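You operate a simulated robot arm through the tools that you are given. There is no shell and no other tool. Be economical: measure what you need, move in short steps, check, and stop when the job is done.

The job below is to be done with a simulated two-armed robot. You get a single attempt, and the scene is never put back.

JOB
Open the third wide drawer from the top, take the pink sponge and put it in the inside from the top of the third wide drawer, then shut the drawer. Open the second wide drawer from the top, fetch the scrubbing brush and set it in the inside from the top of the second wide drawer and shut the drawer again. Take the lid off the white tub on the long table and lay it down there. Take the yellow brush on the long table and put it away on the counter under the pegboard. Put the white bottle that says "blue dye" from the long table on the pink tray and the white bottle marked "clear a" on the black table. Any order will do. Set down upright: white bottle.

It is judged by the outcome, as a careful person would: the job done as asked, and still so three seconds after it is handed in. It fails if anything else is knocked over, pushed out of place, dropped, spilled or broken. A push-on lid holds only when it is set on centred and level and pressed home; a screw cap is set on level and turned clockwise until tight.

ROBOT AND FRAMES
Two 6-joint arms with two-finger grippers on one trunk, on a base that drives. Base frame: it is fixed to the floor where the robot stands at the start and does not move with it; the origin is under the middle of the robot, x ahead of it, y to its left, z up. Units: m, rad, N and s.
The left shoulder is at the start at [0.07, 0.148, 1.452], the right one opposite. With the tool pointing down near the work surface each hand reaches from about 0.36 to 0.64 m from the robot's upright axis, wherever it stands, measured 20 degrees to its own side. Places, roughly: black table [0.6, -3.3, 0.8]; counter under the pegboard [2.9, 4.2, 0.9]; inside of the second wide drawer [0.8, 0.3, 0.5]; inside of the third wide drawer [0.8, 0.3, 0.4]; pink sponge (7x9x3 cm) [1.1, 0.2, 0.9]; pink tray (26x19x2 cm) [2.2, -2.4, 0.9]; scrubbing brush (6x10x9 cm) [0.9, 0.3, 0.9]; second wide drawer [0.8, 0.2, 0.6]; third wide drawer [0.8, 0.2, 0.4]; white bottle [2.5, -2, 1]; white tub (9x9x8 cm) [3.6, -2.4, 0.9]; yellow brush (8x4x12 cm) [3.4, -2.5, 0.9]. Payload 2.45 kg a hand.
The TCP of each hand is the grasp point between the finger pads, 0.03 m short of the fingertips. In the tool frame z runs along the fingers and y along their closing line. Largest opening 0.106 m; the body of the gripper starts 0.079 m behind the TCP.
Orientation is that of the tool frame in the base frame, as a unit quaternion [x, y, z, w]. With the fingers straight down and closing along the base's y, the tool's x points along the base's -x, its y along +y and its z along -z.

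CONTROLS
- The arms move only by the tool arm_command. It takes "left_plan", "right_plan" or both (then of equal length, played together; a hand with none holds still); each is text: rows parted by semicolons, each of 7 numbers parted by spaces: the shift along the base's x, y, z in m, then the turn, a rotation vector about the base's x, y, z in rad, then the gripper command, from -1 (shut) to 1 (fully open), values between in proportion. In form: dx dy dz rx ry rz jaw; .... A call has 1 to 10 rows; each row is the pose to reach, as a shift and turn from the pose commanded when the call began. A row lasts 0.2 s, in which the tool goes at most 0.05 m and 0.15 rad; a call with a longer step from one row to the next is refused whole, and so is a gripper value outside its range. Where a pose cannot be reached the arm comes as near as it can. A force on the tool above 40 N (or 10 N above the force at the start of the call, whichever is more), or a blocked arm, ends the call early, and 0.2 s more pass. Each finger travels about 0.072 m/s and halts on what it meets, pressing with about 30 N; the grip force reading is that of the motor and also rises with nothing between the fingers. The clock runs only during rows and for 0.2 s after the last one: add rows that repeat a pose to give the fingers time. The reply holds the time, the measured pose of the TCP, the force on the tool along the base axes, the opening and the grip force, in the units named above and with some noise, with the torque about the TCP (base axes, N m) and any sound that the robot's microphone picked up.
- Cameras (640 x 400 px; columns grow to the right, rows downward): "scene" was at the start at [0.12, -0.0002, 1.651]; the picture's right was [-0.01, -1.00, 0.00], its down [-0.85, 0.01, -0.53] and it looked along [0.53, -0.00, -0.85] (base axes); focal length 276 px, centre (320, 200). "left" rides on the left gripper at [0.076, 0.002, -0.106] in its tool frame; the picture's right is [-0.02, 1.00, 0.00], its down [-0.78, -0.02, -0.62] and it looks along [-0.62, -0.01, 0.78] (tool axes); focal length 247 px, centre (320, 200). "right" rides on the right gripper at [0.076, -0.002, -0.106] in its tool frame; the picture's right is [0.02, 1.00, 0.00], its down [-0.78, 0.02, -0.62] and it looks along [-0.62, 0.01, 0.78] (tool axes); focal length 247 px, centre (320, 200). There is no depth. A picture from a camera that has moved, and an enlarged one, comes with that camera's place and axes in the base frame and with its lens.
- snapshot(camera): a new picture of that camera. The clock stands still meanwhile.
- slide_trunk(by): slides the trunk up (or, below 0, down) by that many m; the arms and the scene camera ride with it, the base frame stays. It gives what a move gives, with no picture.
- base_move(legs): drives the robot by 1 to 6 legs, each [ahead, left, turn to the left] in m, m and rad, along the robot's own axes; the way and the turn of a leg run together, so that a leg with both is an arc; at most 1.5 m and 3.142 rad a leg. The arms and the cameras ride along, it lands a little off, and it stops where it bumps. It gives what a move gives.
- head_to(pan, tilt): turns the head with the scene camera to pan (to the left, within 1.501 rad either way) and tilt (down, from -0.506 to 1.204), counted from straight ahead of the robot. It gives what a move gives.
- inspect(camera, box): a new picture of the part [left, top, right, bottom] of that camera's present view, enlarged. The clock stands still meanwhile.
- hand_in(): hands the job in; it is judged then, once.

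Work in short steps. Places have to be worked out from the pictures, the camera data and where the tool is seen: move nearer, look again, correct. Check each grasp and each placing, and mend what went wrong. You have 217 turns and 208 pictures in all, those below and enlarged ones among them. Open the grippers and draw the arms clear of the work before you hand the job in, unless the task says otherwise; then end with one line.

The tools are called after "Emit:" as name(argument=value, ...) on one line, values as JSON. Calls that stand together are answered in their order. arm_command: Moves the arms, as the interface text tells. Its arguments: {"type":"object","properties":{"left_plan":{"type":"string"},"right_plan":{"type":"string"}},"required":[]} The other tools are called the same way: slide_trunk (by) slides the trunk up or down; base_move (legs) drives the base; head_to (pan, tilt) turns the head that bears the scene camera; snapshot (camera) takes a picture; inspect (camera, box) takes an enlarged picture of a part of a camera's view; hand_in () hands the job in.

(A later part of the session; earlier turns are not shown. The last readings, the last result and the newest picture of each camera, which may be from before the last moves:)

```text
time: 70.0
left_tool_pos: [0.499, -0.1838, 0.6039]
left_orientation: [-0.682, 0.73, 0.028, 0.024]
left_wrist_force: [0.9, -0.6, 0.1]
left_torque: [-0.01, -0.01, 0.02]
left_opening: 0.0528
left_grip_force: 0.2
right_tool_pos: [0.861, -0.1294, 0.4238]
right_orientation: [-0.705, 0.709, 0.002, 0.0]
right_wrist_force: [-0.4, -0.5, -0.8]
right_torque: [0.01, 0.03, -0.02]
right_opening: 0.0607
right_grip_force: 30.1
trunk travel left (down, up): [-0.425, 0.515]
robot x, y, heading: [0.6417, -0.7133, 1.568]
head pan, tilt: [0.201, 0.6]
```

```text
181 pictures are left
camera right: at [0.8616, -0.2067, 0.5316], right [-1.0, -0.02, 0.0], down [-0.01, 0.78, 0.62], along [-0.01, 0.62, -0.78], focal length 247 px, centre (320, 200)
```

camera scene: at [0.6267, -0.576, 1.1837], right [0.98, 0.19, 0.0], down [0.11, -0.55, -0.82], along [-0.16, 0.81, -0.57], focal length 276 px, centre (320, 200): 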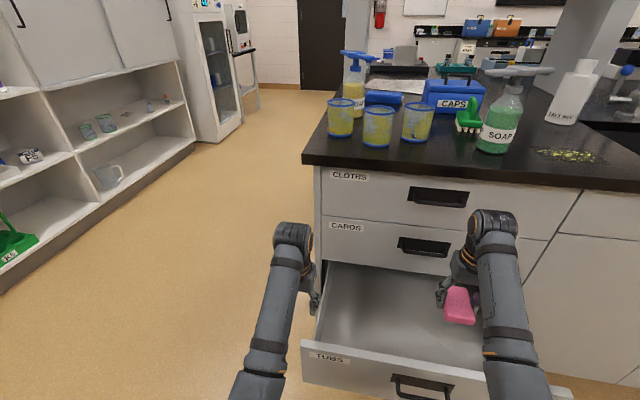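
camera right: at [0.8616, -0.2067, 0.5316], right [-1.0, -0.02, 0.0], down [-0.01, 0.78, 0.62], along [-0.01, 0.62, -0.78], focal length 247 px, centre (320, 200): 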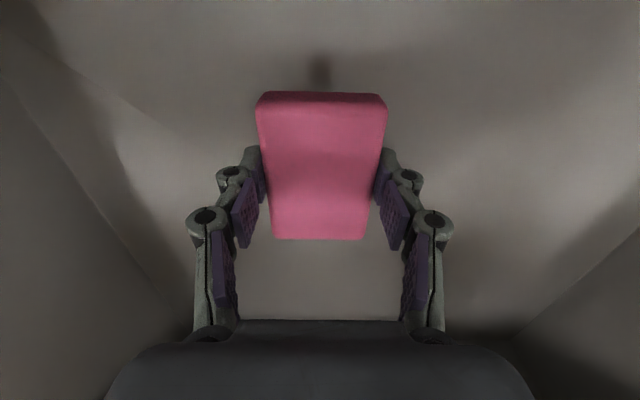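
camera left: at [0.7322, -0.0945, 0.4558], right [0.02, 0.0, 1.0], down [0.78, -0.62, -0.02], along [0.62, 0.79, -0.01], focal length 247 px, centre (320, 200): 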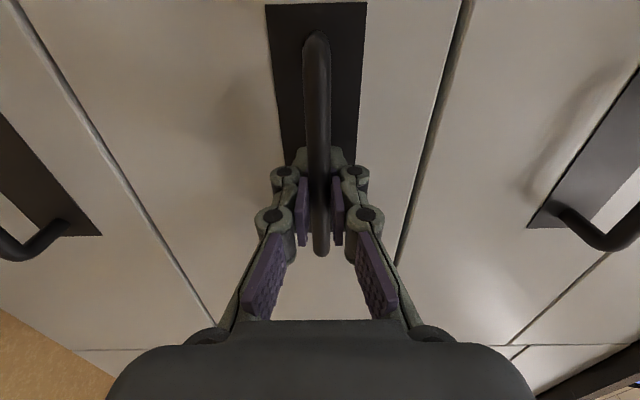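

Still free; I continue lowering in small steps to touch.

Emit:
arm_command(right_plan="0 0 -0.008 0 0 0 -1; 0 0 -0.016 0 0 0 -1; 0 0 -0.022 0 0 0 -1; 0 0 -0.028 0 0 0 -1")

```text
time: 71.0
left_tool_pos: [0.4992, -0.1835, 0.6034]
left_orientation: [-0.681, 0.731, 0.028, 0.024]
left_wrist_force: [0.5, -0.6, -0.5]
left_torque: [0.02, 0.0, -0.01]
left_opening: 0.0528
left_grip_force: 0.0
right_tool_pos: [0.8618, -0.1302, 0.3962]
right_orientation: [-0.705, 0.709, 0.001, 0.0]
right_wrist_force: [0.3, -0.2, -0.7]
right_torque: [0.01, 0.01, -0.02]
right_opening: 0.0607
right_grip_force: 29.6
trunk travel left (down, up): [-0.425, 0.515]
robot x, y, heading: [0.6426, -0.7104, 1.566]
head pan, tilt: [0.201, 0.6]
```

I shift 3 cm inward (camera clearance from the front panel) and go on lowering.

Emit:
arm_command(right_plan="0 0.03 0 0 0 0 -1; 0 0.03 -0.008 0 0 0 -1; 0 0.03 -0.016 0 0 0 -1; 0 0.03 -0.022 0 0 0 -1; 0 0.03 -0.028 0 0 0 -1")

Emit:
snapshot(camera="right")

```text
time: 72.2
left_tool_pos: [0.4989, -0.1847, 0.6042]
left_orientation: [-0.682, 0.731, 0.027, 0.024]
left_wrist_force: [-0.2, 0.2, -0.6]
left_torque: [-0.01, 0.0, 0.02]
left_opening: 0.0529
left_grip_force: 0.0
right_tool_pos: [0.8606, -0.1234, 0.3957]
right_orientation: [-0.705, 0.709, 0.001, 0.0]
right_wrist_force: [0.9, -0.2, 0.5]
right_torque: [0.0, -0.03, 0.0]
right_opening: 0.0604
right_grip_force: 29.9
right hand out of reach, approached as far as the arm can: row 1, 2, 3, 4, 5
trunk travel left (down, up): [-0.425, 0.515]
robot x, y, heading: [0.6426, -0.7191, 1.567]
head pan, tilt: [0.201, 0.6]
```

```text
180 pictures are left
camera right: at [0.8631, -0.2002, 0.5028], right [-1.0, -0.02, 0.0], down [-0.01, 0.78, 0.62], along [-0.01, 0.62, -0.78], focal length 247 px, centre (320, 200)
```

right: 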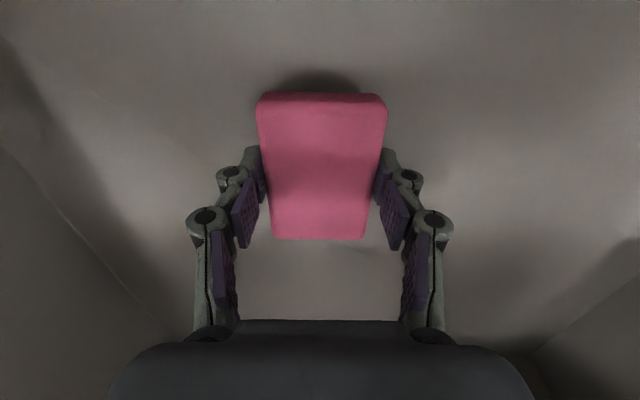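

Arm is at its limit; I lower the trunk slightly instead.

Emit:
slide_trunk(by=-0.02)

Emit:
snapshot(camera="right")

```text
time: 72.9
left_tool_pos: [0.4976, -0.1848, 0.5857]
left_orientation: [-0.682, 0.73, 0.027, 0.025]
left_wrist_force: [-0.6, 0.1, 0.0]
left_torque: [-0.03, 0.01, 0.03]
left_opening: 0.0532
left_grip_force: 0.0
right_tool_pos: [0.8619, -0.1213, 0.3799]
right_orientation: [-0.706, 0.709, 0.004, 0.002]
right_wrist_force: [1.4, 1.3, 26.5]
right_torque: [-0.46, 0.08, 0.04]
right_opening: 0.0609
right_grip_force: 30.3
trunk travel left (down, up): [-0.405, 0.535]
robot x, y, heading: [0.6442, -0.7134, 1.567]
head pan, tilt: [0.201, 0.6]
```

```text
179 pictures are left
camera right: at [0.8629, -0.1993, 0.4869], right [-1.0, -0.02, 0.0], down [-0.01, 0.78, 0.63], along [-0.01, 0.63, -0.78], focal length 247 px, centre (320, 200)
```

right: 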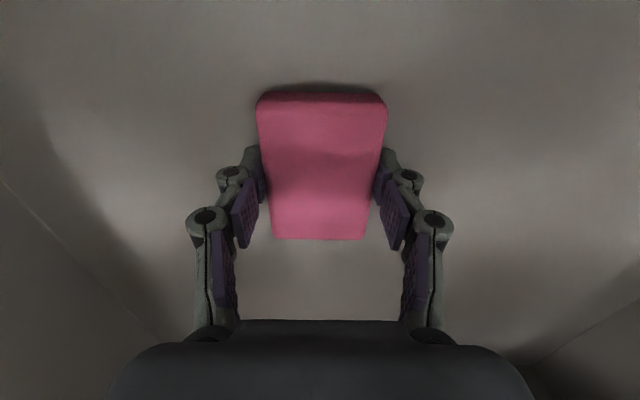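

Contact (26 N up): the sponge is on the drawer floor. I release and lift.

Emit:
arm_command(right_plan="0 0 0 0 0 0 -0.4; 0 0 0 0 0 0 0.4; 0 0 0 0 0 0 0.8; 0 0 0 0 0 0 0.8; 0 0 0.04 0 0 0 0.8; 0 0 0.08 0 0 0 0.8; 0 0 0.12 0 0 0 0.8; 0 0 0.16 0 0 0 0.8; 0 0 0.2 0 0 0 0.8; 0 0 0.23 0 0 0 0.8")

Emit:
snapshot(camera="right")

```text
time: 75.1
left_tool_pos: [0.4984, -0.1847, 0.5829]
left_orientation: [-0.682, 0.73, 0.026, 0.025]
left_wrist_force: [-0.6, 0.3, 0.1]
left_torque: [-0.01, 0.03, 0.0]
left_opening: 0.053
left_grip_force: 0.0
right_tool_pos: [0.8627, -0.1234, 0.6044]
right_orientation: [-0.705, 0.709, 0.001, 0.001]
right_wrist_force: [-0.5, 0.8, -0.4]
right_torque: [0.03, -0.01, 0.03]
right_opening: 0.0953
right_grip_force: 0.0
trunk travel left (down, up): [-0.405, 0.535]
robot x, y, heading: [0.6424, -0.7148, 1.56]
head pan, tilt: [0.201, 0.6]
```

```text
178 pictures are left
camera right: at [0.8634, -0.2003, 0.7121], right [-1.0, -0.02, 0.0], down [-0.01, 0.78, 0.62], along [-0.01, 0.62, -0.78], focal length 247 px, centre (320, 200)
```

right: 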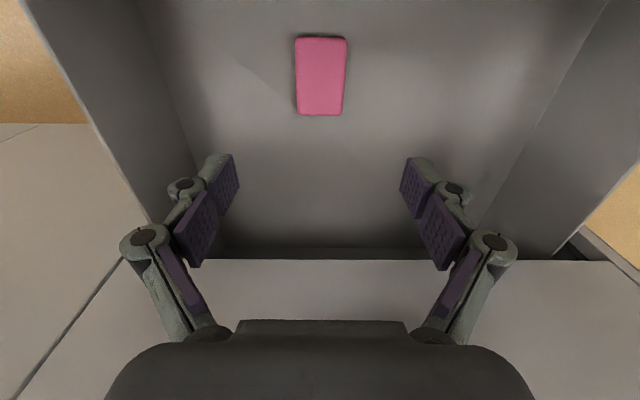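

Sponge lies in the drawer. I back off, shift right, lower the trunk, and pitch the closed right fist a bit forward for pushing the drawer front beside the handle.

Emit:
base_move(legs=[[-0.28, 0, 0], [0, -0.1, 0]])

Emit:
slide_trunk(by=-0.14)

Emit:
arm_command(right_plan="0 0 0 0.15 0 0 0; 0 0 0 0.3 0 0 -0.5; 0 0 0 0.45 0 0 -1; 0 0 0 0.5 0 0 -1; 0 0 0 0.5 0 0 -1")

Emit:
snapshot(camera="scene")

```text
time: 77.8
left_tool_pos: [0.5991, -0.4644, 0.5837]
left_orientation: [-0.682, 0.73, 0.027, 0.025]
left_wrist_force: [0.9, 0.2, 0.9]
left_torque: [0.0, 0.05, 0.0]
left_opening: 0.0529
left_grip_force: 0.1
right_tool_pos: [0.9622, -0.4019, 0.6039]
right_orientation: [-0.706, 0.709, 0.002, 0.0]
right_wrist_force: [-0.2, 0.2, -1.1]
right_torque: [-0.04, 0.05, -0.01]
right_opening: 0.0955
right_grip_force: 0.1
trunk travel left (down, up): [-0.405, 0.535]
robot x, y, heading: [0.7411, -0.9938, 1.568]
head pan, tilt: [0.201, 0.6]
```

```text
time: 79.5
left_tool_pos: [0.5987, -0.4649, 0.444]
left_orientation: [-0.682, 0.731, 0.027, 0.024]
left_wrist_force: [0.5, -0.6, -0.4]
left_torque: [0.01, -0.02, 0.02]
left_opening: 0.0532
left_grip_force: 0.1
right_tool_pos: [0.9631, -0.4006, 0.4631]
right_orientation: [-0.706, 0.709, 0.002, 0.001]
right_wrist_force: [0.9, -0.6, 0.2]
right_torque: [0.01, 0.0, -0.03]
right_opening: 0.095
right_grip_force: 0.0
trunk travel left (down, up): [-0.265, 0.675]
robot x, y, heading: [0.7449, -0.9925, 1.571]
head pan, tilt: [0.201, 0.6]
```

```text
time: 80.7
left_tool_pos: [0.5993, -0.464, 0.4433]
left_orientation: [-0.682, 0.731, 0.027, 0.023]
left_wrist_force: [1.2, 0.5, 0.1]
left_torque: [0.0, -0.02, 0.03]
left_opening: 0.0532
left_grip_force: 0.1
right_tool_pos: [0.9625, -0.4019, 0.4643]
right_orientation: [-0.683, 0.686, 0.176, 0.175]
right_wrist_force: [-0.7, -0.4, 0.2]
right_torque: [-0.01, 0.01, 0.0]
right_opening: 0.0
right_grip_force: 28.8
trunk travel left (down, up): [-0.265, 0.675]
robot x, y, heading: [0.7468, -0.9937, 1.566]
head pan, tilt: [0.201, 0.6]
```

```text
177 pictures are left
camera scene: at [0.7266, -0.8555, 1.0238], right [0.98, 0.19, 0.0], down [0.11, -0.55, -0.82], along [-0.16, 0.81, -0.57], focal length 276 px, centre (320, 200)
```

scene: 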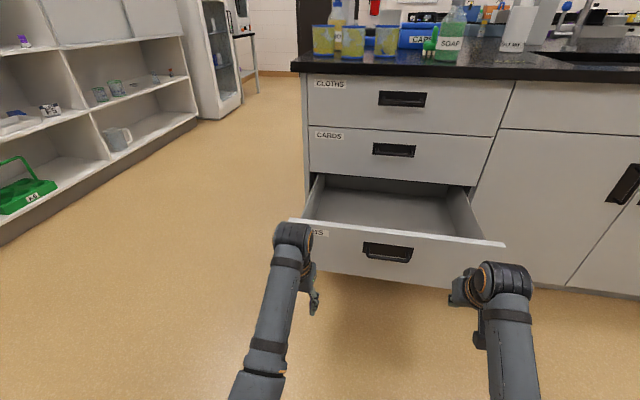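

I push the drawer shut by driving forward with the right fist.

Emit:
base_move(legs=[[0.4, 0, 0]])

Emit:
snapshot(camera="scene")

Emit:
snapshot(camera="right")

```text
time: 83.2
left_tool_pos: [0.5967, -0.0709, 0.4437]
left_orientation: [-0.684, 0.729, 0.028, 0.023]
left_wrist_force: [0.3, -0.8, -1.3]
left_torque: [-0.03, 0.02, 0.04]
left_opening: 0.0528
left_grip_force: 0.1
right_tool_pos: [0.9605, -0.0077, 0.4636]
right_orientation: [-0.685, 0.685, 0.178, 0.175]
right_wrist_force: [0.0, 0.0, 0.7]
right_torque: [0.01, 0.01, 0.0]
right_opening: 0.0001
right_grip_force: 28.2
trunk travel left (down, up): [-0.265, 0.675]
robot x, y, heading: [0.7424, -0.6017, 1.572]
head pan, tilt: [0.201, 0.6]
```

```text
176 pictures are left
camera scene: at [0.7272, -0.4633, 1.0237], right [0.98, 0.2, 0.0], down [0.11, -0.55, -0.82], along [-0.16, 0.81, -0.57], focal length 276 px, centre (320, 200)
```

scene: 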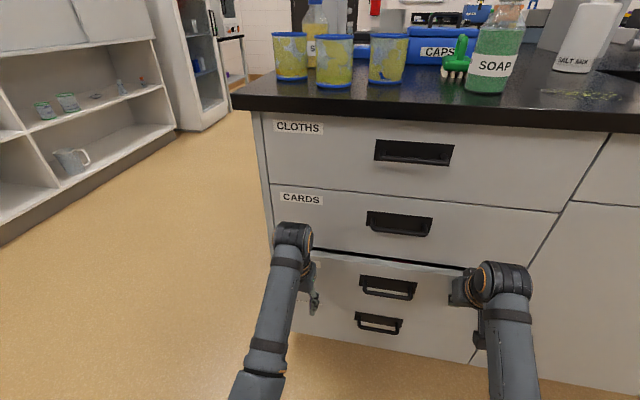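

```text
175 pictures are left
camera right: at [0.9623, -0.1272, 0.5213], right [-1.0, -0.02, -0.01], down [-0.01, 0.39, 0.92], along [-0.01, 0.92, -0.39], focal length 247 px, centre (320, 200)
```

right: 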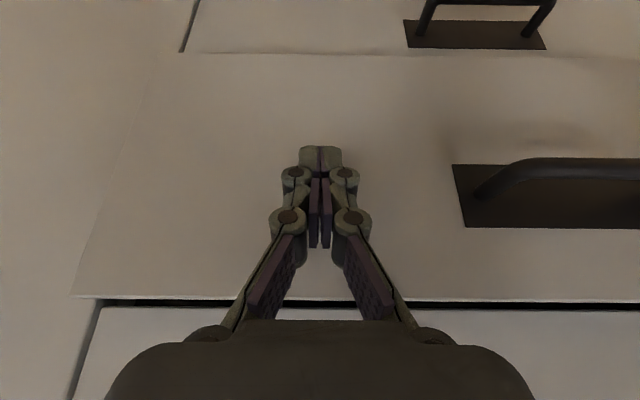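

Nearly shut, ~4 cm left. I finish the push with the arm under force guard.

Emit:
base_move(legs=[[0.03, 0, 0]])

Emit:
arm_command(right_plan="0 0.008 0 0 0 0 -1; 0 0.016 0 0 0 0 -1; 0 0.024 0 0 0 0 -1; 0 0.032 0 0 0 0 -1; 0 0.04 0 0 0 0 -1")

Emit:
snapshot(camera="right")

Emit:
snapshot(camera="scene")

```text
time: 84.1
left_tool_pos: [0.5969, -0.0403, 0.444]
left_orientation: [-0.684, 0.729, 0.027, 0.024]
left_wrist_force: [0.6, 0.1, 0.2]
left_torque: [0.0, 0.01, 0.05]
left_opening: 0.0532
left_grip_force: 0.0
right_tool_pos: [0.9604, 0.0208, 0.4621]
right_orientation: [-0.685, 0.686, 0.175, 0.171]
right_wrist_force: [0.3, -0.3, -0.2]
right_torque: [-0.04, -0.01, -0.01]
right_opening: 0.0002
right_grip_force: 28.9
trunk travel left (down, up): [-0.265, 0.675]
robot x, y, heading: [0.746, -0.5699, 1.569]
head pan, tilt: [0.201, 0.6]
stopped in leg 1: the force on the tool passed its limit at 48 N (the readings are from after the stop); the commanded pose is now the measured one
```

```text
time: 84.6
left_tool_pos: [0.5981, -0.0427, 0.4448]
left_orientation: [-0.683, 0.729, 0.027, 0.025]
left_wrist_force: [-0.4, 0.3, 0.3]
left_torque: [-0.02, -0.03, 0.01]
left_opening: 0.053
left_grip_force: 0.0
right_tool_pos: [0.961, 0.0199, 0.4597]
right_orientation: [-0.686, 0.689, 0.167, 0.167]
right_wrist_force: [-0.9, -15.2, 5.8]
right_torque: [-0.15, -0.02, 0.04]
right_opening: 0.0061
right_grip_force: 28.4
trunk travel left (down, up): [-0.265, 0.675]
robot x, y, heading: [0.7449, -0.5694, 1.567]
head pan, tilt: [0.201, 0.6]
stopped in row 2 (right hand): the force on the tool passed its limit at 52 N (the readings are from after the stop); the commanded pose is now the measured one
```

```text
174 pictures are left
camera right: at [0.9629, -0.097, 0.5215], right [-1.0, -0.02, -0.01], down [-0.01, 0.41, 0.91], along [-0.01, 0.91, -0.41], focal length 247 px, centre (320, 200)
```

right: 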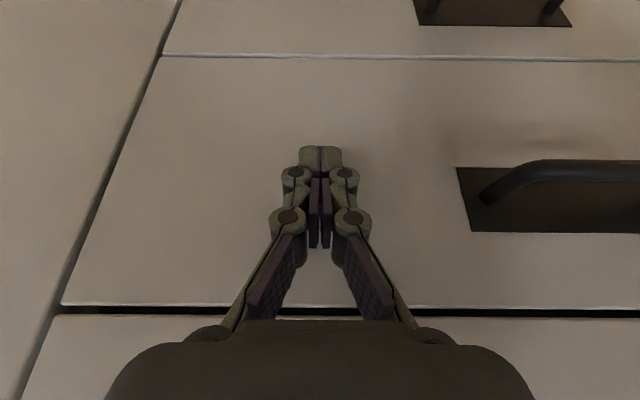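

```text
173 pictures are left
camera scene: at [0.7271, -0.4358, 1.0241], right [0.98, 0.2, 0.0], down [0.11, -0.55, -0.83], along [-0.16, 0.81, -0.56], focal length 276 px, centre (320, 200)
```

scene: 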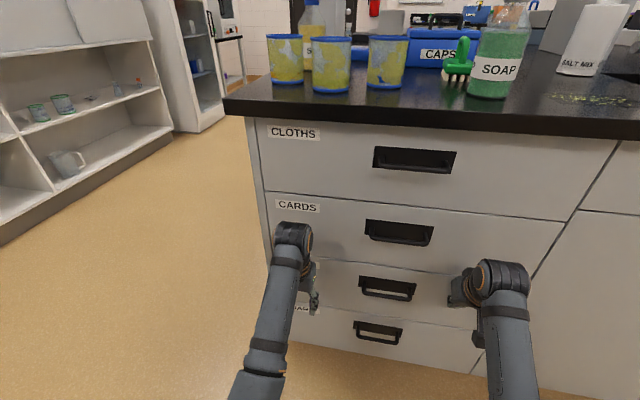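

Drawer 3 is shut against its stop. Now I back away, level the right hand, raise the trunk, and look at the brush.

Emit:
base_move(legs=[[-0.25, 0, 0]])

Emit:
slide_trunk(by=0.4)

Emit:
slide_trunk(by=0.26)

Emit:
arm_command(right_plan="0 -0.02 0 -0.15 0 0 0; 0 -0.04 0 -0.3 0 0 1; 0 -0.04 0 -0.45 0 0 1; 0 -0.04 0 -0.49 0 0 1; 0 -0.04 0 -0.49 0 0 1")

Emit:
head_to(pan=-0.1, tilt=0.7)

Emit:
snapshot(camera="scene")

```text
time: 86.4
left_tool_pos: [0.5987, -0.291, 0.4433]
left_orientation: [-0.683, 0.73, 0.027, 0.024]
left_wrist_force: [0.2, 1.3, 0.2]
left_torque: [-0.03, -0.01, -0.02]
left_opening: 0.053
left_grip_force: 0.0
right_tool_pos: [0.9615, -0.2268, 0.459]
right_orientation: [-0.685, 0.689, 0.168, 0.167]
right_wrist_force: [-0.1, -0.8, 0.2]
right_torque: [-0.02, 0.0, -0.02]
right_opening: 0.0002
right_grip_force: 28.6
trunk travel left (down, up): [-0.265, 0.675]
robot x, y, heading: [0.743, -0.8198, 1.566]
head pan, tilt: [0.201, 0.6]
```

```text
time: 90.2
left_tool_pos: [0.5979, -0.2906, 0.8441]
left_orientation: [-0.683, 0.729, 0.026, 0.023]
left_wrist_force: [-0.6, -0.4, -0.6]
left_torque: [0.0, -0.01, -0.01]
left_opening: 0.0532
left_grip_force: 0.0
right_tool_pos: [0.9606, -0.2286, 0.8589]
right_orientation: [-0.685, 0.689, 0.168, 0.166]
right_wrist_force: [0.9, -0.5, 0.8]
right_torque: [-0.01, -0.02, 0.01]
right_opening: 0.0
right_grip_force: 28.6
trunk travel left (down, up): [-0.665, 0.275]
robot x, y, heading: [0.7418, -0.8201, 1.563]
head pan, tilt: [0.201, 0.6]
```

```text
time: 92.9
left_tool_pos: [0.5982, -0.2897, 1.1034]
left_orientation: [-0.683, 0.73, 0.026, 0.024]
left_wrist_force: [0.4, 0.2, -0.3]
left_torque: [0.01, 0.01, -0.02]
left_opening: 0.0529
left_grip_force: 0.0
right_tool_pos: [0.961, -0.2273, 1.119]
right_orientation: [-0.685, 0.689, 0.167, 0.166]
right_wrist_force: [-0.7, -0.5, -0.3]
right_torque: [-0.01, 0.01, -0.01]
right_opening: 0.0
right_grip_force: 28.5
trunk travel left (down, up): [-0.925, 0.015]
robot x, y, heading: [0.7463, -0.8218, 1.568]
head pan, tilt: [0.201, 0.6]
```

```text
time: 94.1
left_tool_pos: [0.5985, -0.2905, 1.1034]
left_orientation: [-0.683, 0.729, 0.028, 0.024]
left_wrist_force: [-0.7, -0.6, -0.2]
left_torque: [0.0, 0.01, 0.0]
left_opening: 0.0531
left_grip_force: 0.0
right_tool_pos: [0.9626, -0.2604, 1.1098]
right_orientation: [-0.705, 0.709, -0.004, -0.005]
right_wrist_force: [0.4, 0.0, 0.2]
right_torque: [0.05, -0.01, 0.01]
right_opening: 0.1061
right_grip_force: 0.0
right hand out of reach, approached as far as the arm can: row 3, 4, 5
trunk travel left (down, up): [-0.925, 0.015]
robot x, y, heading: [0.7447, -0.8245, 1.564]
head pan, tilt: [0.201, 0.6]
```

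```text
time: 94.9
left_tool_pos: [0.5977, -0.2902, 1.1038]
left_orientation: [-0.683, 0.73, 0.027, 0.023]
left_wrist_force: [0.3, 0.0, 0.6]
left_torque: [0.01, 0.0, 0.01]
left_opening: 0.0531
left_grip_force: 0.0
right_tool_pos: [0.962, -0.2604, 1.1092]
right_orientation: [-0.705, 0.709, -0.004, -0.006]
right_wrist_force: [0.4, 0.3, -0.2]
right_torque: [-0.02, -0.01, -0.01]
right_opening: 0.1059
right_grip_force: 0.1
trunk travel left (down, up): [-0.925, 0.015]
robot x, y, heading: [0.7408, -0.8198, 1.563]
head pan, tilt: [-0.099, 0.7]
```

```text
172 pictures are left
camera scene: at [0.7528, -0.6855, 1.6752], right [0.99, -0.1, 0.0], down [-0.07, -0.64, -0.76], along [0.08, 0.76, -0.64], focal length 276 px, centre (320, 200)
```

scene: 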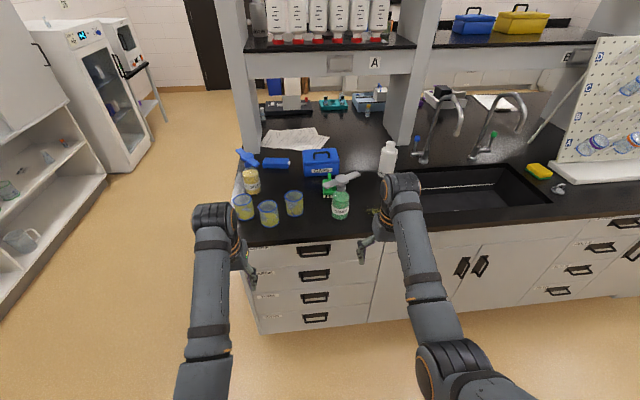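

Emit:
inspect(camera="scene", box=[280, 130, 420, 230])

```text
4.00 times, centred on (350, 180) of scene
camera zoom: at [0.7528, -0.6855, 1.6752], right [0.99, -0.1, 0.0], down [-0.07, -0.64, -0.76], along [0.08, 0.76, -0.64], focal length 1105 px, centre (200, 280)
```

zoom: 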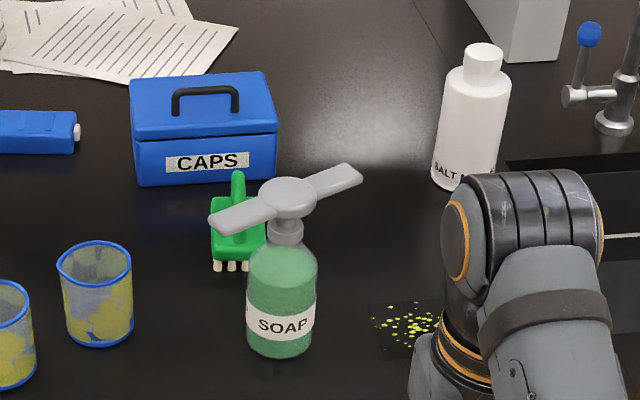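

The soap bottle's flat pump wings (z≈1.06) stand in front of the brush (≈[0.888, 0.30]). I approach from the left of the bottle: drive left, ahead, and then move the hand right over the brush.

Emit:
base_move(legs=[[0, 0.18, 0], [0.55, 0, 0]])

Emit:
snapshot(camera="right")

Emit:
snapshot(camera="scene")

```text
time: 99.2
left_tool_pos: [0.4152, 0.2575, 1.1046]
left_orientation: [-0.684, 0.729, 0.027, 0.024]
left_wrist_force: [1.3, 0.4, 0.5]
left_torque: [-0.05, 0.0, 0.0]
left_opening: 0.0529
left_grip_force: 0.2
right_tool_pos: [0.7784, 0.2893, 1.1103]
right_orientation: [-0.706, 0.708, -0.004, -0.004]
right_wrist_force: [0.3, -0.1, 0.2]
right_torque: [0.03, -0.03, -0.03]
right_opening: 0.106
right_grip_force: 0.1
trunk travel left (down, up): [-0.925, 0.015]
robot x, y, heading: [0.5629, -0.2719, 1.567]
head pan, tilt: [-0.099, 0.7]
```

```text
170 pictures are left
camera right: at [0.7794, 0.2134, 1.219], right [-1.0, -0.02, 0.0], down [-0.01, 0.79, 0.61], along [-0.01, 0.61, -0.79], focal length 247 px, centre (320, 200)
```

right: 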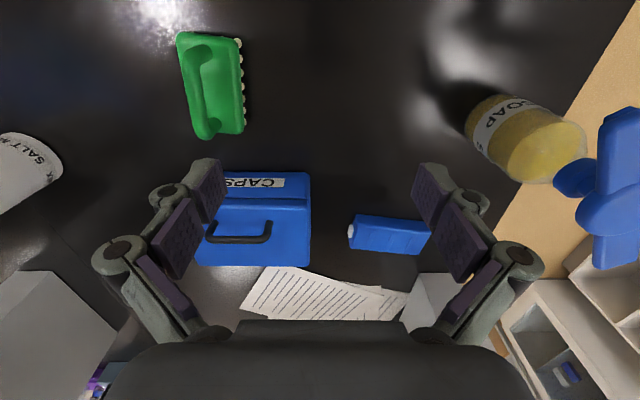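

```text
169 pictures are left
camera scene: at [0.5708, -0.1371, 1.6753], right [0.99, -0.1, 0.0], down [-0.06, -0.64, -0.77], along [0.08, 0.76, -0.64], focal length 276 px, centre (320, 200)
```

scene: 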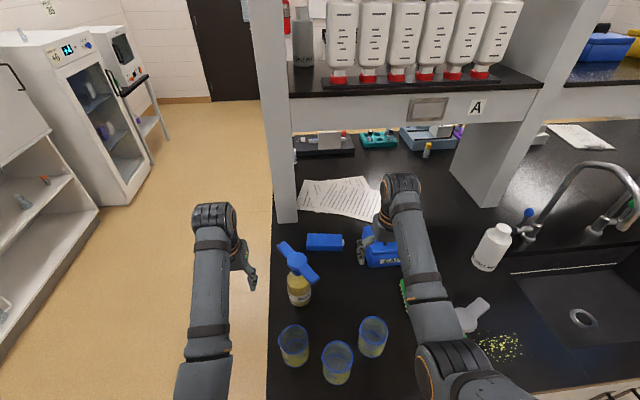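

I move right over the brush, keeping height, and look again.

Emit:
arm_command(right_plan="0.04 0 0 0 0 0 1; 0.08 0 0 0 0 0 1; 0.112 0 0 0 0 -0.1 1; 0.112 0 0 0 0 -0.15 1")

Emit:
snapshot(camera="right")

```text
time: 100.2
left_tool_pos: [0.4133, 0.2592, 1.1029]
left_orientation: [-0.684, 0.728, 0.027, 0.024]
left_wrist_force: [-0.1, -0.2, 0.4]
left_torque: [-0.01, -0.03, 0.01]
left_opening: 0.0529
left_grip_force: 0.1
right_tool_pos: [0.889, 0.2914, 1.1101]
right_orientation: [-0.651, 0.759, -0.003, -0.005]
right_wrist_force: [0.6, 0.0, -0.4]
right_torque: [-0.06, -0.02, 0.02]
right_opening: 0.1061
right_grip_force: 0.0
trunk travel left (down, up): [-0.925, 0.015]
robot x, y, heading: [0.5611, -0.2689, 1.57]
head pan, tilt: [-0.099, 0.7]
```

```text
168 pictures are left
camera right: at [0.8797, 0.2158, 1.2189], right [-0.99, 0.13, 0.0], down [0.1, 0.78, 0.61], along [0.08, 0.61, -0.79], focal length 247 px, centre (320, 200)
```

right: 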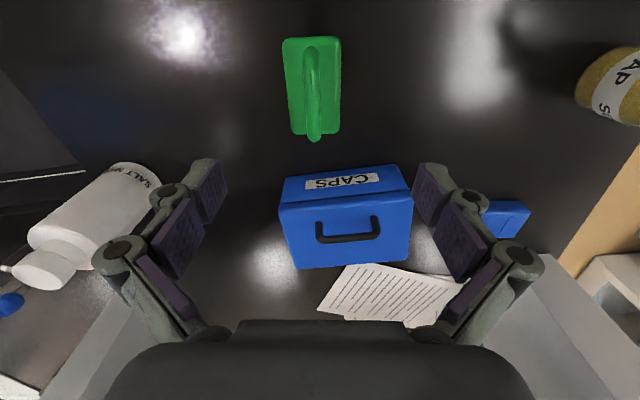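

Aligned well. I lower in steps to just above, checking for the wings' clearance.

Emit:
arm_command(right_plan="0.005 -0.005 -0.04 0 0 0 1; 0.005 -0.005 -0.08 0 0 0 1; 0.005 -0.005 -0.1 0 0 0 1")

Emit:
snapshot(camera="right")

Emit:
snapshot(camera="left")

```text
time: 101.0
left_tool_pos: [0.4132, 0.2599, 1.1051]
left_orientation: [-0.684, 0.728, 0.027, 0.023]
left_wrist_force: [-0.5, 0.7, 0.1]
left_torque: [0.02, 0.02, 0.03]
left_opening: 0.0529
left_grip_force: 0.0
right_tool_pos: [0.8969, 0.2869, 1.0105]
right_orientation: [-0.651, 0.759, -0.004, -0.005]
right_wrist_force: [-0.4, 0.3, 0.2]
right_torque: [0.0, 0.01, 0.01]
right_opening: 0.1059
right_grip_force: 0.3
trunk travel left (down, up): [-0.925, 0.015]
robot x, y, heading: [0.5619, -0.2754, 1.567]
head pan, tilt: [-0.099, 0.7]
```

```text
167 pictures are left
camera right: at [0.8859, 0.2107, 1.1192], right [-0.99, 0.13, 0.0], down [0.1, 0.78, 0.61], along [0.08, 0.61, -0.79], focal length 247 px, centre (320, 200)
```

right: 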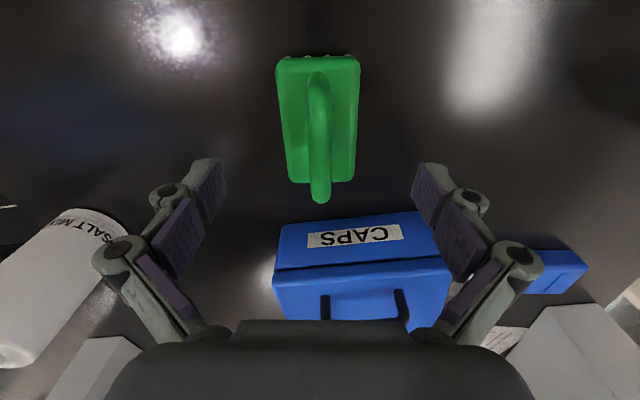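

```text
166 pictures are left
camera left: at [0.4075, 0.1758, 1.2036], right [-1.0, 0.08, 0.01], down [0.07, 0.73, 0.68], along [0.05, 0.67, -0.74], focal length 247 px, centre (320, 200)
```

left: 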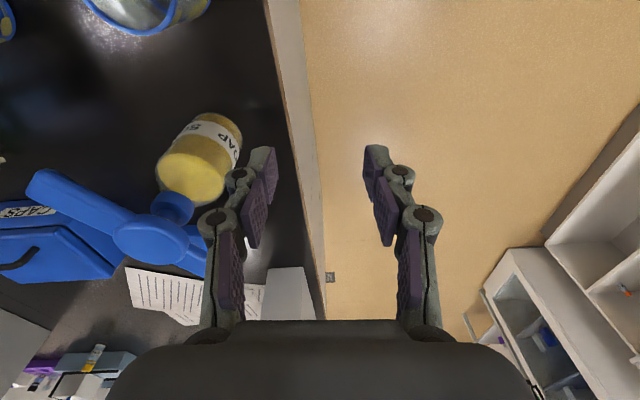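

Fine; I lower to z≈0.966 and close on the handle.

Emit:
arm_command(right_plan="0 -0.005 -0.025 0 0 0 1; 0 -0.005 -0.045 0 0 0 1; 0 -0.005 -0.045 0 0 0 0.3; 0 -0.005 -0.045 0 0 0 -0.4; 0 -0.005 -0.045 0 0 0 -1; 0 -0.005 -0.045 0 0 0 -1; 0 -0.005 -0.045 0 0 0 -1; 0 -0.005 -0.045 0 0 0 -1")

Emit:
snapshot(camera="right")

```text
time: 102.8
left_tool_pos: [0.4138, 0.2596, 1.1041]
left_orientation: [-0.684, 0.728, 0.027, 0.024]
left_wrist_force: [0.4, 1.2, 0.1]
left_torque: [0.03, -0.01, 0.03]
left_opening: 0.0529
left_grip_force: 0.0
right_tool_pos: [0.8959, 0.28, 0.9662]
right_orientation: [-0.651, 0.759, -0.003, -0.005]
right_wrist_force: [0.0, -0.1, -0.3]
right_torque: [0.02, 0.01, -0.03]
right_opening: 0.0121
right_grip_force: 30.7
trunk travel left (down, up): [-0.925, 0.015]
robot x, y, heading: [0.5621, -0.269, 1.564]
head pan, tilt: [-0.099, 0.7]
```

```text
165 pictures are left
camera right: at [0.8867, 0.2063, 1.074], right [-0.99, 0.13, 0.0], down [0.1, 0.78, 0.61], along [0.08, 0.61, -0.79], focal length 247 px, centre (320, 200)
```

right: 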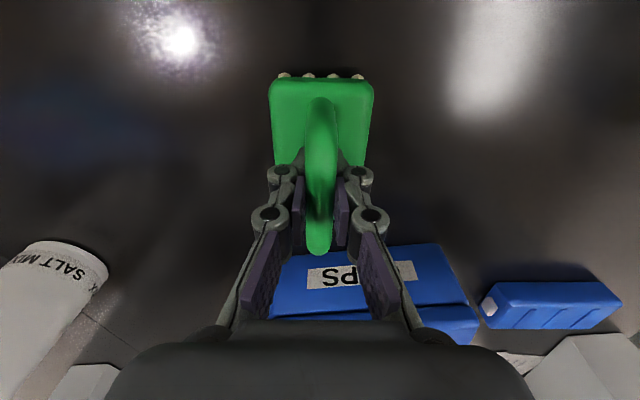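

Handle gripped. I lift, and use the last trunk travel, before swinging left away from the soap bottle.

Emit:
arm_command(right_plan="0 0 0.04 0 0 0 -1; 0 0 0.08 0 0 0 -1; 0 0 0.12 0 0 0 -1; 0 0 0.15 0 0 0 -1; -0.04 0 0.16 0 0 0.05 -1; -0.08 0 0.16 0 0 0.1 -1; -0.12 0 0.16 0 0 0.15 -1; -0.14 0 0.16 0 0 0.15 -1")

Emit:
slide_trunk(by=0.015)

Emit:
snapshot(camera="right")

Emit:
snapshot(camera="scene")

```text
time: 104.6
left_tool_pos: [0.4131, 0.2579, 1.1031]
left_orientation: [-0.684, 0.728, 0.028, 0.023]
left_wrist_force: [0.3, -1.2, 0.2]
left_torque: [0.04, -0.02, 0.03]
left_opening: 0.0529
left_grip_force: 0.1
right_tool_pos: [0.753, 0.2913, 1.1103]
right_orientation: [-0.707, 0.707, -0.004, -0.004]
right_wrist_force: [-1.5, 1.0, -0.8]
right_torque: [-0.01, 0.01, 0.01]
right_opening: 0.0123
right_grip_force: 29.8
right hand out of reach, approached as far as the arm can: row 5, 6, 7, 8
trunk travel left (down, up): [-0.925, 0.015]
robot x, y, heading: [0.5592, -0.2657, 1.567]
head pan, tilt: [-0.099, 0.7]
```

```text
time: 105.2
left_tool_pos: [0.4133, 0.2572, 1.1194]
left_orientation: [-0.685, 0.728, 0.026, 0.024]
left_wrist_force: [0.0, 0.7, 0.0]
left_torque: [-0.01, -0.01, 0.02]
left_opening: 0.053
left_grip_force: 0.1
right_tool_pos: [0.7531, 0.2907, 1.1258]
right_orientation: [-0.707, 0.708, -0.003, -0.004]
right_wrist_force: [0.3, 0.1, -0.9]
right_torque: [-0.02, -0.01, 0.0]
right_opening: 0.0123
right_grip_force: 29.8
trunk travel left (down, up): [-0.94, 0.0]
robot x, y, heading: [0.563, -0.2688, 1.568]
head pan, tilt: [-0.099, 0.7]
```

```text
164 pictures are left
camera right: at [0.7548, 0.2138, 1.2344], right [-1.0, -0.02, 0.0], down [-0.02, 0.79, 0.61], along [-0.01, 0.61, -0.79], focal length 247 px, centre (320, 200)
```

right: 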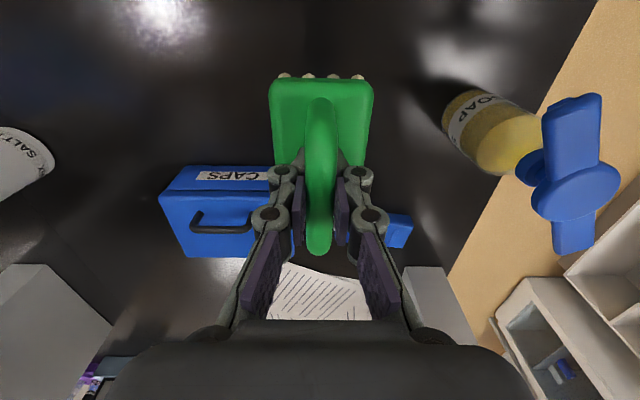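

```text
163 pictures are left
camera scene: at [0.5704, -0.1358, 1.6901], right [0.99, -0.1, 0.0], down [-0.06, -0.64, -0.77], along [0.08, 0.76, -0.64], focal length 276 px, centre (320, 200)
```

scene: 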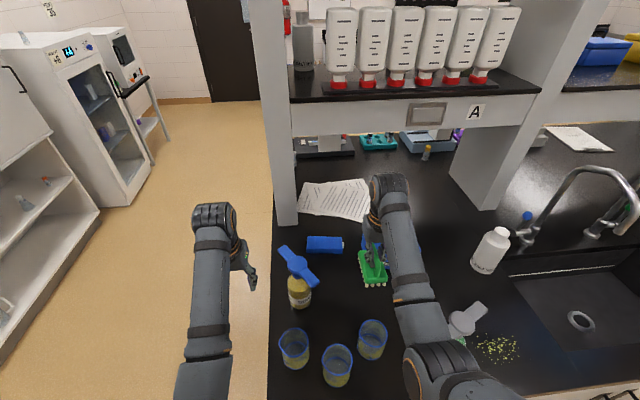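

Clear path back: the brush passes above the beakers. I retreat, go to the handle column, and lower the trunk.

Emit:
base_move(legs=[[-0.7, 0, 0], [0, -0.39, 0]])

Emit:
slide_trunk(by=-0.4)

Emit:
slide_trunk(by=-0.28)

Emit:
arm_command(left_plan="0 0.03 0.01 0.15 0 0 0; 0 0.06 0.02 0.3 0 0 0; 0 0.09 0.04 0.45 0 0 0; 0 0.12 0.06 0.6 0 0 0; 0 0.15 0.09 0.75 0 0 0; 0 0.17 0.12 0.9 0 0 0; 0 0.19 0.15 1.05 0 0 0; 0 0.2 0.17 1.2 0 0 0; 0 0.21 0.19 1.35 0 0 0; 0 0.22 0.2 1.5 0 0 0")

Emit:
arm_command(left_plan="0 0 0 0 0.15 0 0.3; 0 0 0 0 0.3 0 0.6; 0 0 0 0 0.45 0 1; 0 0 0 0 0.6 0 1; 0 0 0 0 0.75 0 1; 0 0 0 0 0.9 0 1; 0 0 0 0 1.05 0 1; 0 0 0 0 1.2 0 1; 0 0 0 0 1.35 0 1; 0 0 0 0 1.5 0 1")

```text
time: 111.0
left_tool_pos: [0.796, -0.4268, 1.1181]
left_orientation: [-0.684, 0.729, 0.026, 0.024]
left_wrist_force: [-1.0, -0.1, 0.5]
left_torque: [-0.01, -0.02, 0.0]
left_opening: 0.053
left_grip_force: 0.1
right_tool_pos: [1.1354, -0.3959, 1.1243]
right_orientation: [-0.706, 0.708, -0.004, -0.004]
right_wrist_force: [-0.9, 0.9, -0.7]
right_torque: [-0.01, -0.01, 0.0]
right_opening: 0.0124
right_grip_force: 29.8
trunk travel left (down, up): [-0.94, 0.0]
robot x, y, heading: [0.9439, -0.9553, 1.564]
head pan, tilt: [-0.099, 0.7]
```

```text
time: 114.8
left_tool_pos: [0.7979, -0.4268, 0.7188]
left_orientation: [-0.684, 0.729, 0.027, 0.023]
left_wrist_force: [0.0, 0.0, 0.0]
left_torque: [0.0, -0.01, 0.03]
left_opening: 0.0529
left_grip_force: 0.0
right_tool_pos: [1.1368, -0.3966, 0.7258]
right_orientation: [-0.706, 0.709, -0.003, -0.004]
right_wrist_force: [0.8, -1.5, -0.9]
right_torque: [-0.02, 0.03, 0.0]
right_opening: 0.0125
right_grip_force: 29.8
trunk travel left (down, up): [-0.54, 0.4]
robot x, y, heading: [0.9467, -0.9563, 1.569]
head pan, tilt: [-0.099, 0.7]
```

```text
time: 117.6
left_tool_pos: [0.7978, -0.4256, 0.4388]
left_orientation: [-0.684, 0.729, 0.027, 0.024]
left_wrist_force: [0.3, -1.1, -0.7]
left_torque: [0.02, 0.01, 0.0]
left_opening: 0.0531
left_grip_force: 0.1
right_tool_pos: [1.1373, -0.3955, 0.4465]
right_orientation: [-0.706, 0.709, -0.003, -0.005]
right_wrist_force: [-0.3, -1.6, -0.8]
right_torque: [-0.02, -0.01, -0.02]
right_opening: 0.0125
right_grip_force: 30.3
trunk travel left (down, up): [-0.26, 0.68]
robot x, y, heading: [0.9445, -0.9554, 1.571]
head pan, tilt: [-0.099, 0.7]
```

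```text
time: 119.8
left_tool_pos: [0.7994, -0.2062, 0.6398]
left_orientation: [-0.483, 0.515, 0.517, 0.484]
left_wrist_force: [0.4, 0.6, -0.9]
left_torque: [-0.04, -0.06, -0.04]
left_opening: 0.0531
left_grip_force: 0.0
right_tool_pos: [1.1369, -0.3964, 0.4451]
right_orientation: [-0.706, 0.708, -0.003, -0.005]
right_wrist_force: [0.2, 0.5, -0.5]
right_torque: [0.0, 0.01, -0.04]
right_opening: 0.0128
right_grip_force: 30.4
trunk travel left (down, up): [-0.26, 0.68]
robot x, y, heading: [0.9441, -0.9561, 1.569]
head pan, tilt: [-0.099, 0.7]
```

```text
time: 122.0
left_tool_pos: [0.7989, -0.2052, 0.6394]
left_orientation: [0.0, 0.706, 0.708, 0.001]
left_wrist_force: [-0.1, 0.3, -0.4]
left_torque: [0.0, 0.03, 0.02]
left_opening: 0.1059
left_grip_force: 0.0
right_tool_pos: [1.1372, -0.3965, 0.4455]
right_orientation: [-0.707, 0.707, -0.003, -0.003]
right_wrist_force: [-0.7, 0.3, -0.9]
right_torque: [0.02, -0.02, 0.03]
right_opening: 0.0124
right_grip_force: 30.3
trunk travel left (down, up): [-0.26, 0.68]
robot x, y, heading: [0.943, -0.9568, 1.566]
head pan, tilt: [-0.099, 0.7]
```

Left hand is horizontal at handle-2 height. I drive up and check.

Emit:
base_move(legs=[[0.145, 0, 0]])

Emit:
snapshot(camera="left")

```text
time: 123.4
left_tool_pos: [0.7988, -0.0627, 0.6379]
left_orientation: [-0.002, 0.707, 0.707, 0.003]
left_wrist_force: [0.0, -0.3, 0.3]
left_torque: [0.01, -0.03, 0.02]
left_opening: 0.106
left_grip_force: 0.1
right_tool_pos: [1.1387, -0.2518, 0.4452]
right_orientation: [-0.705, 0.709, -0.003, -0.004]
right_wrist_force: [0.2, 0.5, -0.7]
right_torque: [-0.04, 0.0, -0.02]
right_opening: 0.0122
right_grip_force: 29.5
trunk travel left (down, up): [-0.26, 0.68]
robot x, y, heading: [0.9407, -0.8117, 1.567]
head pan, tilt: [-0.099, 0.7]
```

```text
162 pictures are left
camera left: at [0.7219, -0.1677, 0.6386], right [0.02, 0.0, 1.0], down [0.78, -0.62, -0.01], along [0.62, 0.78, -0.01], focal length 247 px, centre (320, 200)
```

left: 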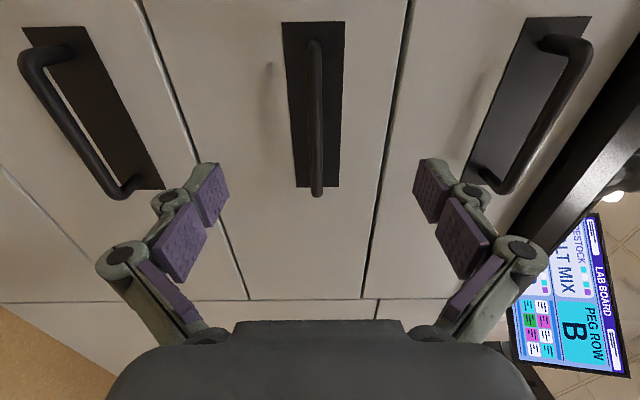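

Bar centred. I advance 0.073 m and close.

Emit:
arm_command(left_plan="0 0.04 -0.002 0 0 0 1; 0 0.072 -0.003 0 0 0 0.6; 0 0.072 -0.003 0 0 0 0; 0 0.072 -0.003 0 0 0 -0.6; 0 0.072 -0.003 0 0 0 -1; 0 0.072 -0.003 0 0 0 -1; 0 0.072 -0.003 0 0 0 -1; 0 0.072 -0.003 0 0 0 -1")

Emit:
snapshot(camera="left")

```text
time: 125.2
left_tool_pos: [0.7965, 0.0104, 0.6341]
left_orientation: [-0.002, 0.707, 0.707, 0.002]
left_wrist_force: [0.7, -2.2, -4.1]
left_torque: [0.0, 0.16, 0.49]
left_opening: 0.0089
left_grip_force: 35.6
right_tool_pos: [1.1382, -0.2519, 0.444]
right_orientation: [-0.706, 0.708, -0.003, -0.005]
right_wrist_force: [-0.1, -0.2, -0.7]
right_torque: [0.01, 0.0, 0.04]
right_opening: 0.0122
right_grip_force: 29.9
trunk travel left (down, up): [-0.26, 0.68]
robot x, y, heading: [0.9462, -0.8111, 1.569]
head pan, tilt: [-0.099, 0.7]
```

```text
161 pictures are left
camera left: at [0.7205, -0.0946, 0.6354], right [0.02, 0.0, 1.0], down [0.78, -0.62, -0.01], along [0.62, 0.78, -0.01], focal length 247 px, centre (320, 200)
```

left: 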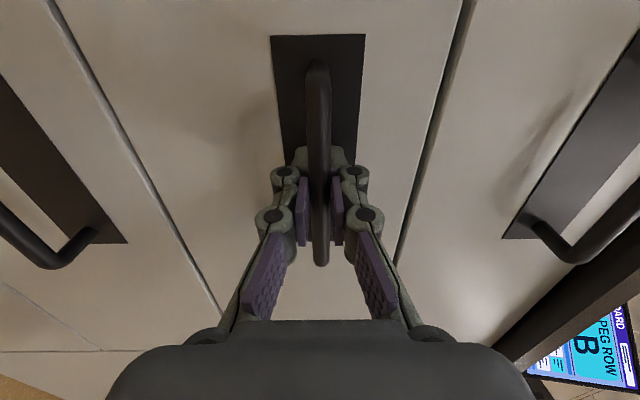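

Gripped. I pull by backing up, release, back off further, and raise the trunk for the placing.

Emit:
base_move(legs=[[-0.28, 0, 0]])

Emit:
arm_command(left_plan="0 0 0 0 0 0 -0.3; 0 0 0 0 0 0 0.2; 0 0 0 0 0 0 0.2; 0 -0.04 0 0 0 0 0.2; 0 -0.08 0 0 0 0 0.2")

Emit:
base_move(legs=[[-0.15, 0, 0]])

Emit:
head_to(pan=0.1, tilt=0.6)

Emit:
snapshot(camera="scene")

```text
time: 127.2
left_tool_pos: [0.7994, -0.2747, 0.6359]
left_orientation: [-0.001, 0.707, 0.707, 0.003]
left_wrist_force: [30.4, -0.7, -7.8]
left_torque: [0.06, -0.12, 0.22]
left_opening: 0.0088
left_grip_force: 35.7
right_tool_pos: [1.1378, -0.5386, 0.4443]
right_orientation: [-0.706, 0.709, -0.003, -0.006]
right_wrist_force: [0.4, -0.4, 0.3]
right_torque: [-0.01, 0.0, 0.02]
right_opening: 0.0126
right_grip_force: 30.1
trunk travel left (down, up): [-0.26, 0.68]
robot x, y, heading: [0.9425, -1.0977, 1.568]
head pan, tilt: [-0.099, 0.7]
```

```text
time: 128.4
left_tool_pos: [0.7985, -0.3565, 0.637]
left_orientation: [-0.002, 0.707, 0.707, 0.004]
left_wrist_force: [-1.0, 0.3, 0.2]
left_torque: [0.01, 0.01, 0.01]
left_opening: 0.0635
left_grip_force: 0.0
right_tool_pos: [1.1373, -0.5385, 0.4455]
right_orientation: [-0.706, 0.708, -0.003, -0.004]
right_wrist_force: [-0.6, 0.8, -1.9]
right_torque: [0.0, 0.0, -0.01]
right_opening: 0.0123
right_grip_force: 29.6
trunk travel left (down, up): [-0.26, 0.68]
robot x, y, heading: [0.9458, -1.0972, 1.565]
head pan, tilt: [-0.099, 0.7]
```

```text
time: 129.7
left_tool_pos: [0.7986, -0.5083, 0.6374]
left_orientation: [-0.002, 0.706, 0.708, 0.005]
left_wrist_force: [-0.3, -0.3, -0.2]
left_torque: [-0.04, -0.03, 0.0]
left_opening: 0.0636
left_grip_force: 0.0
right_tool_pos: [1.1376, -0.6911, 0.4451]
right_orientation: [-0.706, 0.708, -0.003, -0.005]
right_wrist_force: [0.0, -0.1, -1.0]
right_torque: [0.01, -0.01, -0.01]
right_opening: 0.0123
right_grip_force: 29.7
trunk travel left (down, up): [-0.26, 0.68]
robot x, y, heading: [0.9431, -1.2488, 1.566]
head pan, tilt: [-0.099, 0.7]
```

```text
time: 130.5
left_tool_pos: [0.798, -0.5074, 0.6371]
left_orientation: [-0.002, 0.706, 0.708, 0.005]
left_wrist_force: [0.2, -0.5, 0.5]
left_torque: [0.0, 0.0, -0.01]
left_opening: 0.0638
left_grip_force: 0.0
right_tool_pos: [1.1372, -0.69, 0.4448]
right_orientation: [-0.706, 0.708, -0.003, -0.004]
right_wrist_force: [0.4, 0.7, -0.4]
right_torque: [-0.03, 0.06, 0.0]
right_opening: 0.0123
right_grip_force: 30.6
trunk travel left (down, up): [-0.26, 0.68]
robot x, y, heading: [0.9461, -1.2513, 1.565]
head pan, tilt: [0.099, 0.6]
```

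```text
160 pictures are left
camera scene: at [0.9359, -1.1122, 1.0186], right [1.0, 0.09, 0.0], down [0.05, -0.56, -0.82], along [-0.08, 0.82, -0.57], focal length 276 px, centre (320, 200)
```

scene: 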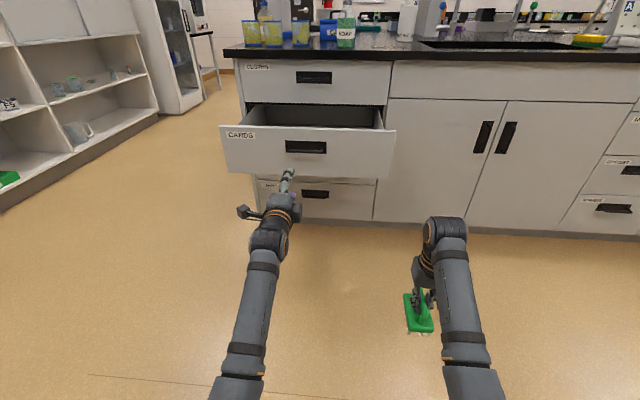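

Drawer 2 is open. I raise the trunk 0.4 and fold the left hand back to pointing down.

Emit:
slide_trunk(by=0.4)

Emit:
arm_command(left_plan="0 0 0 0 -0.15 0 0; 0 0 0 0 -0.3 0 0; 0 0 0 0 -0.45 0 0; 0 0 0 0 -0.6 0 0; 0 0 0 0 -0.75 0 0; 0 0 0 0 -0.9 0 0; 0 0 0 0 -1.05 0 0; 0 0 0 0 -1.2 0 0; 0 0 0 0 -1.35 0 0; 0 0 0 0 -1.5 0 0")

Emit:
arm_command(left_plan="0 -0.01 -0.01 -0.15 0 0 0; 0 -0.02 -0.03 -0.3 0 0 0; 0 -0.03 -0.05 -0.45 0 0 0; 0 -0.05 -0.08 -0.6 0 0 0; 0 -0.07 -0.11 -0.75 0 0 0; 0 -0.1 -0.14 -0.9 0 0 0; 0 -0.13 -0.16 -1.05 0 0 0; 0 -0.16 -0.18 -1.2 0 0 0; 0 -0.19 -0.19 -1.35 0 0 0; 0 -0.22 -0.2 -1.5 0 0 0")

Emit:
base_move(legs=[[0, 0.32, 0], [0.58, 0, 0]])

Emit:
snapshot(camera="right")

Emit:
snapshot(camera="scene")

```text
time: 134.3
left_tool_pos: [0.7985, -0.5074, 1.0363]
left_orientation: [-0.002, 0.707, 0.708, 0.004]
left_wrist_force: [0.2, -0.1, -0.9]
left_torque: [-0.02, 0.0, -0.01]
left_opening: 0.0635
left_grip_force: 0.0
right_tool_pos: [1.1369, -0.6905, 0.8445]
right_orientation: [-0.706, 0.709, -0.002, -0.004]
right_wrist_force: [0.6, -0.2, -0.9]
right_torque: [0.02, 0.0, 0.03]
right_opening: 0.0124
right_grip_force: 30.7
trunk travel left (down, up): [-0.66, 0.28]
robot x, y, heading: [0.9409, -1.2505, 1.563]
head pan, tilt: [0.099, 0.6]
```

```text
time: 136.5
left_tool_pos: [0.7978, -0.5087, 1.0361]
left_orientation: [-0.485, 0.513, 0.517, 0.485]
left_wrist_force: [-0.4, 0.2, 1.0]
left_torque: [-0.02, 0.02, -0.01]
left_opening: 0.0531
left_grip_force: 0.0
right_tool_pos: [1.1373, -0.6909, 0.8454]
right_orientation: [-0.706, 0.709, -0.004, -0.005]
right_wrist_force: [-0.1, 1.0, 0.0]
right_torque: [-0.01, 0.0, 0.01]
right_opening: 0.0123
right_grip_force: 29.9
trunk travel left (down, up): [-0.66, 0.28]
robot x, y, heading: [0.945, -1.2531, 1.562]
head pan, tilt: [0.099, 0.6]
```

```text
time: 138.7
left_tool_pos: [0.7943, -0.7217, 0.8404]
left_orientation: [-0.686, 0.727, 0.035, 0.024]
left_wrist_force: [-0.3, 1.1, 0.4]
left_torque: [0.01, 0.01, 0.01]
left_opening: 0.0529
left_grip_force: 0.1
right_tool_pos: [1.137, -0.6915, 0.8464]
right_orientation: [-0.706, 0.708, -0.004, -0.005]
right_wrist_force: [-0.7, 0.4, -1.0]
right_torque: [-0.02, 0.02, 0.03]
right_opening: 0.0126
right_grip_force: 29.6
trunk travel left (down, up): [-0.66, 0.28]
robot x, y, heading: [0.9443, -1.2526, 1.562]
head pan, tilt: [0.099, 0.6]
```

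```text
time: 143.7
left_tool_pos: [0.4759, -0.1461, 0.8347]
left_orientation: [-0.685, 0.728, 0.033, 0.021]
left_wrist_force: [0.0, -0.6, 0.2]
left_torque: [-0.01, -0.02, 0.01]
left_opening: 0.0531
left_grip_force: 0.0
right_tool_pos: [0.8205, -0.1128, 0.8453]
right_orientation: [-0.705, 0.709, -0.003, -0.005]
right_wrist_force: [0.8, 0.2, -1.1]
right_torque: [0.03, 0.02, -0.01]
right_opening: 0.0123
right_grip_force: 30.1
trunk travel left (down, up): [-0.66, 0.28]
robot x, y, heading: [0.6241, -0.6657, 1.567]
head pan, tilt: [0.099, 0.6]
```

```text
159 pictures are left
camera right: at [0.8218, -0.1894, 0.954], right [-1.0, -0.01, 0.0], down [-0.01, 0.79, 0.61], along [-0.01, 0.61, -0.79], focal length 247 px, centre (320, 200)
```

right: 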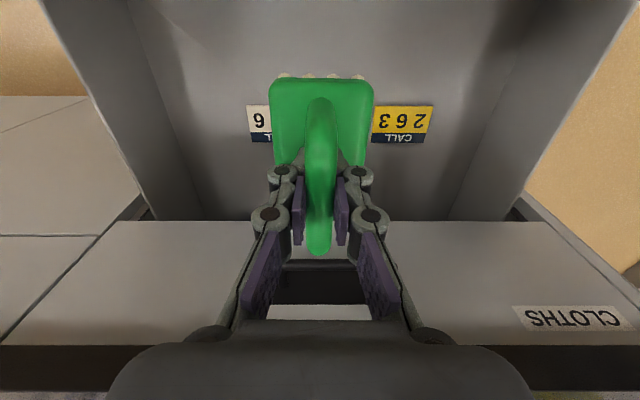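

```text
158 pictures are left
camera scene: at [0.6181, -0.534, 1.4186], right [1.0, 0.09, 0.0], down [0.05, -0.56, -0.82], along [-0.08, 0.82, -0.57], focal length 276 px, centre (320, 200)
```

scene: 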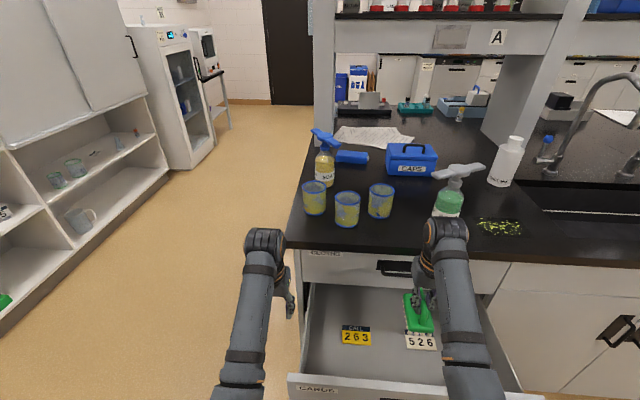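

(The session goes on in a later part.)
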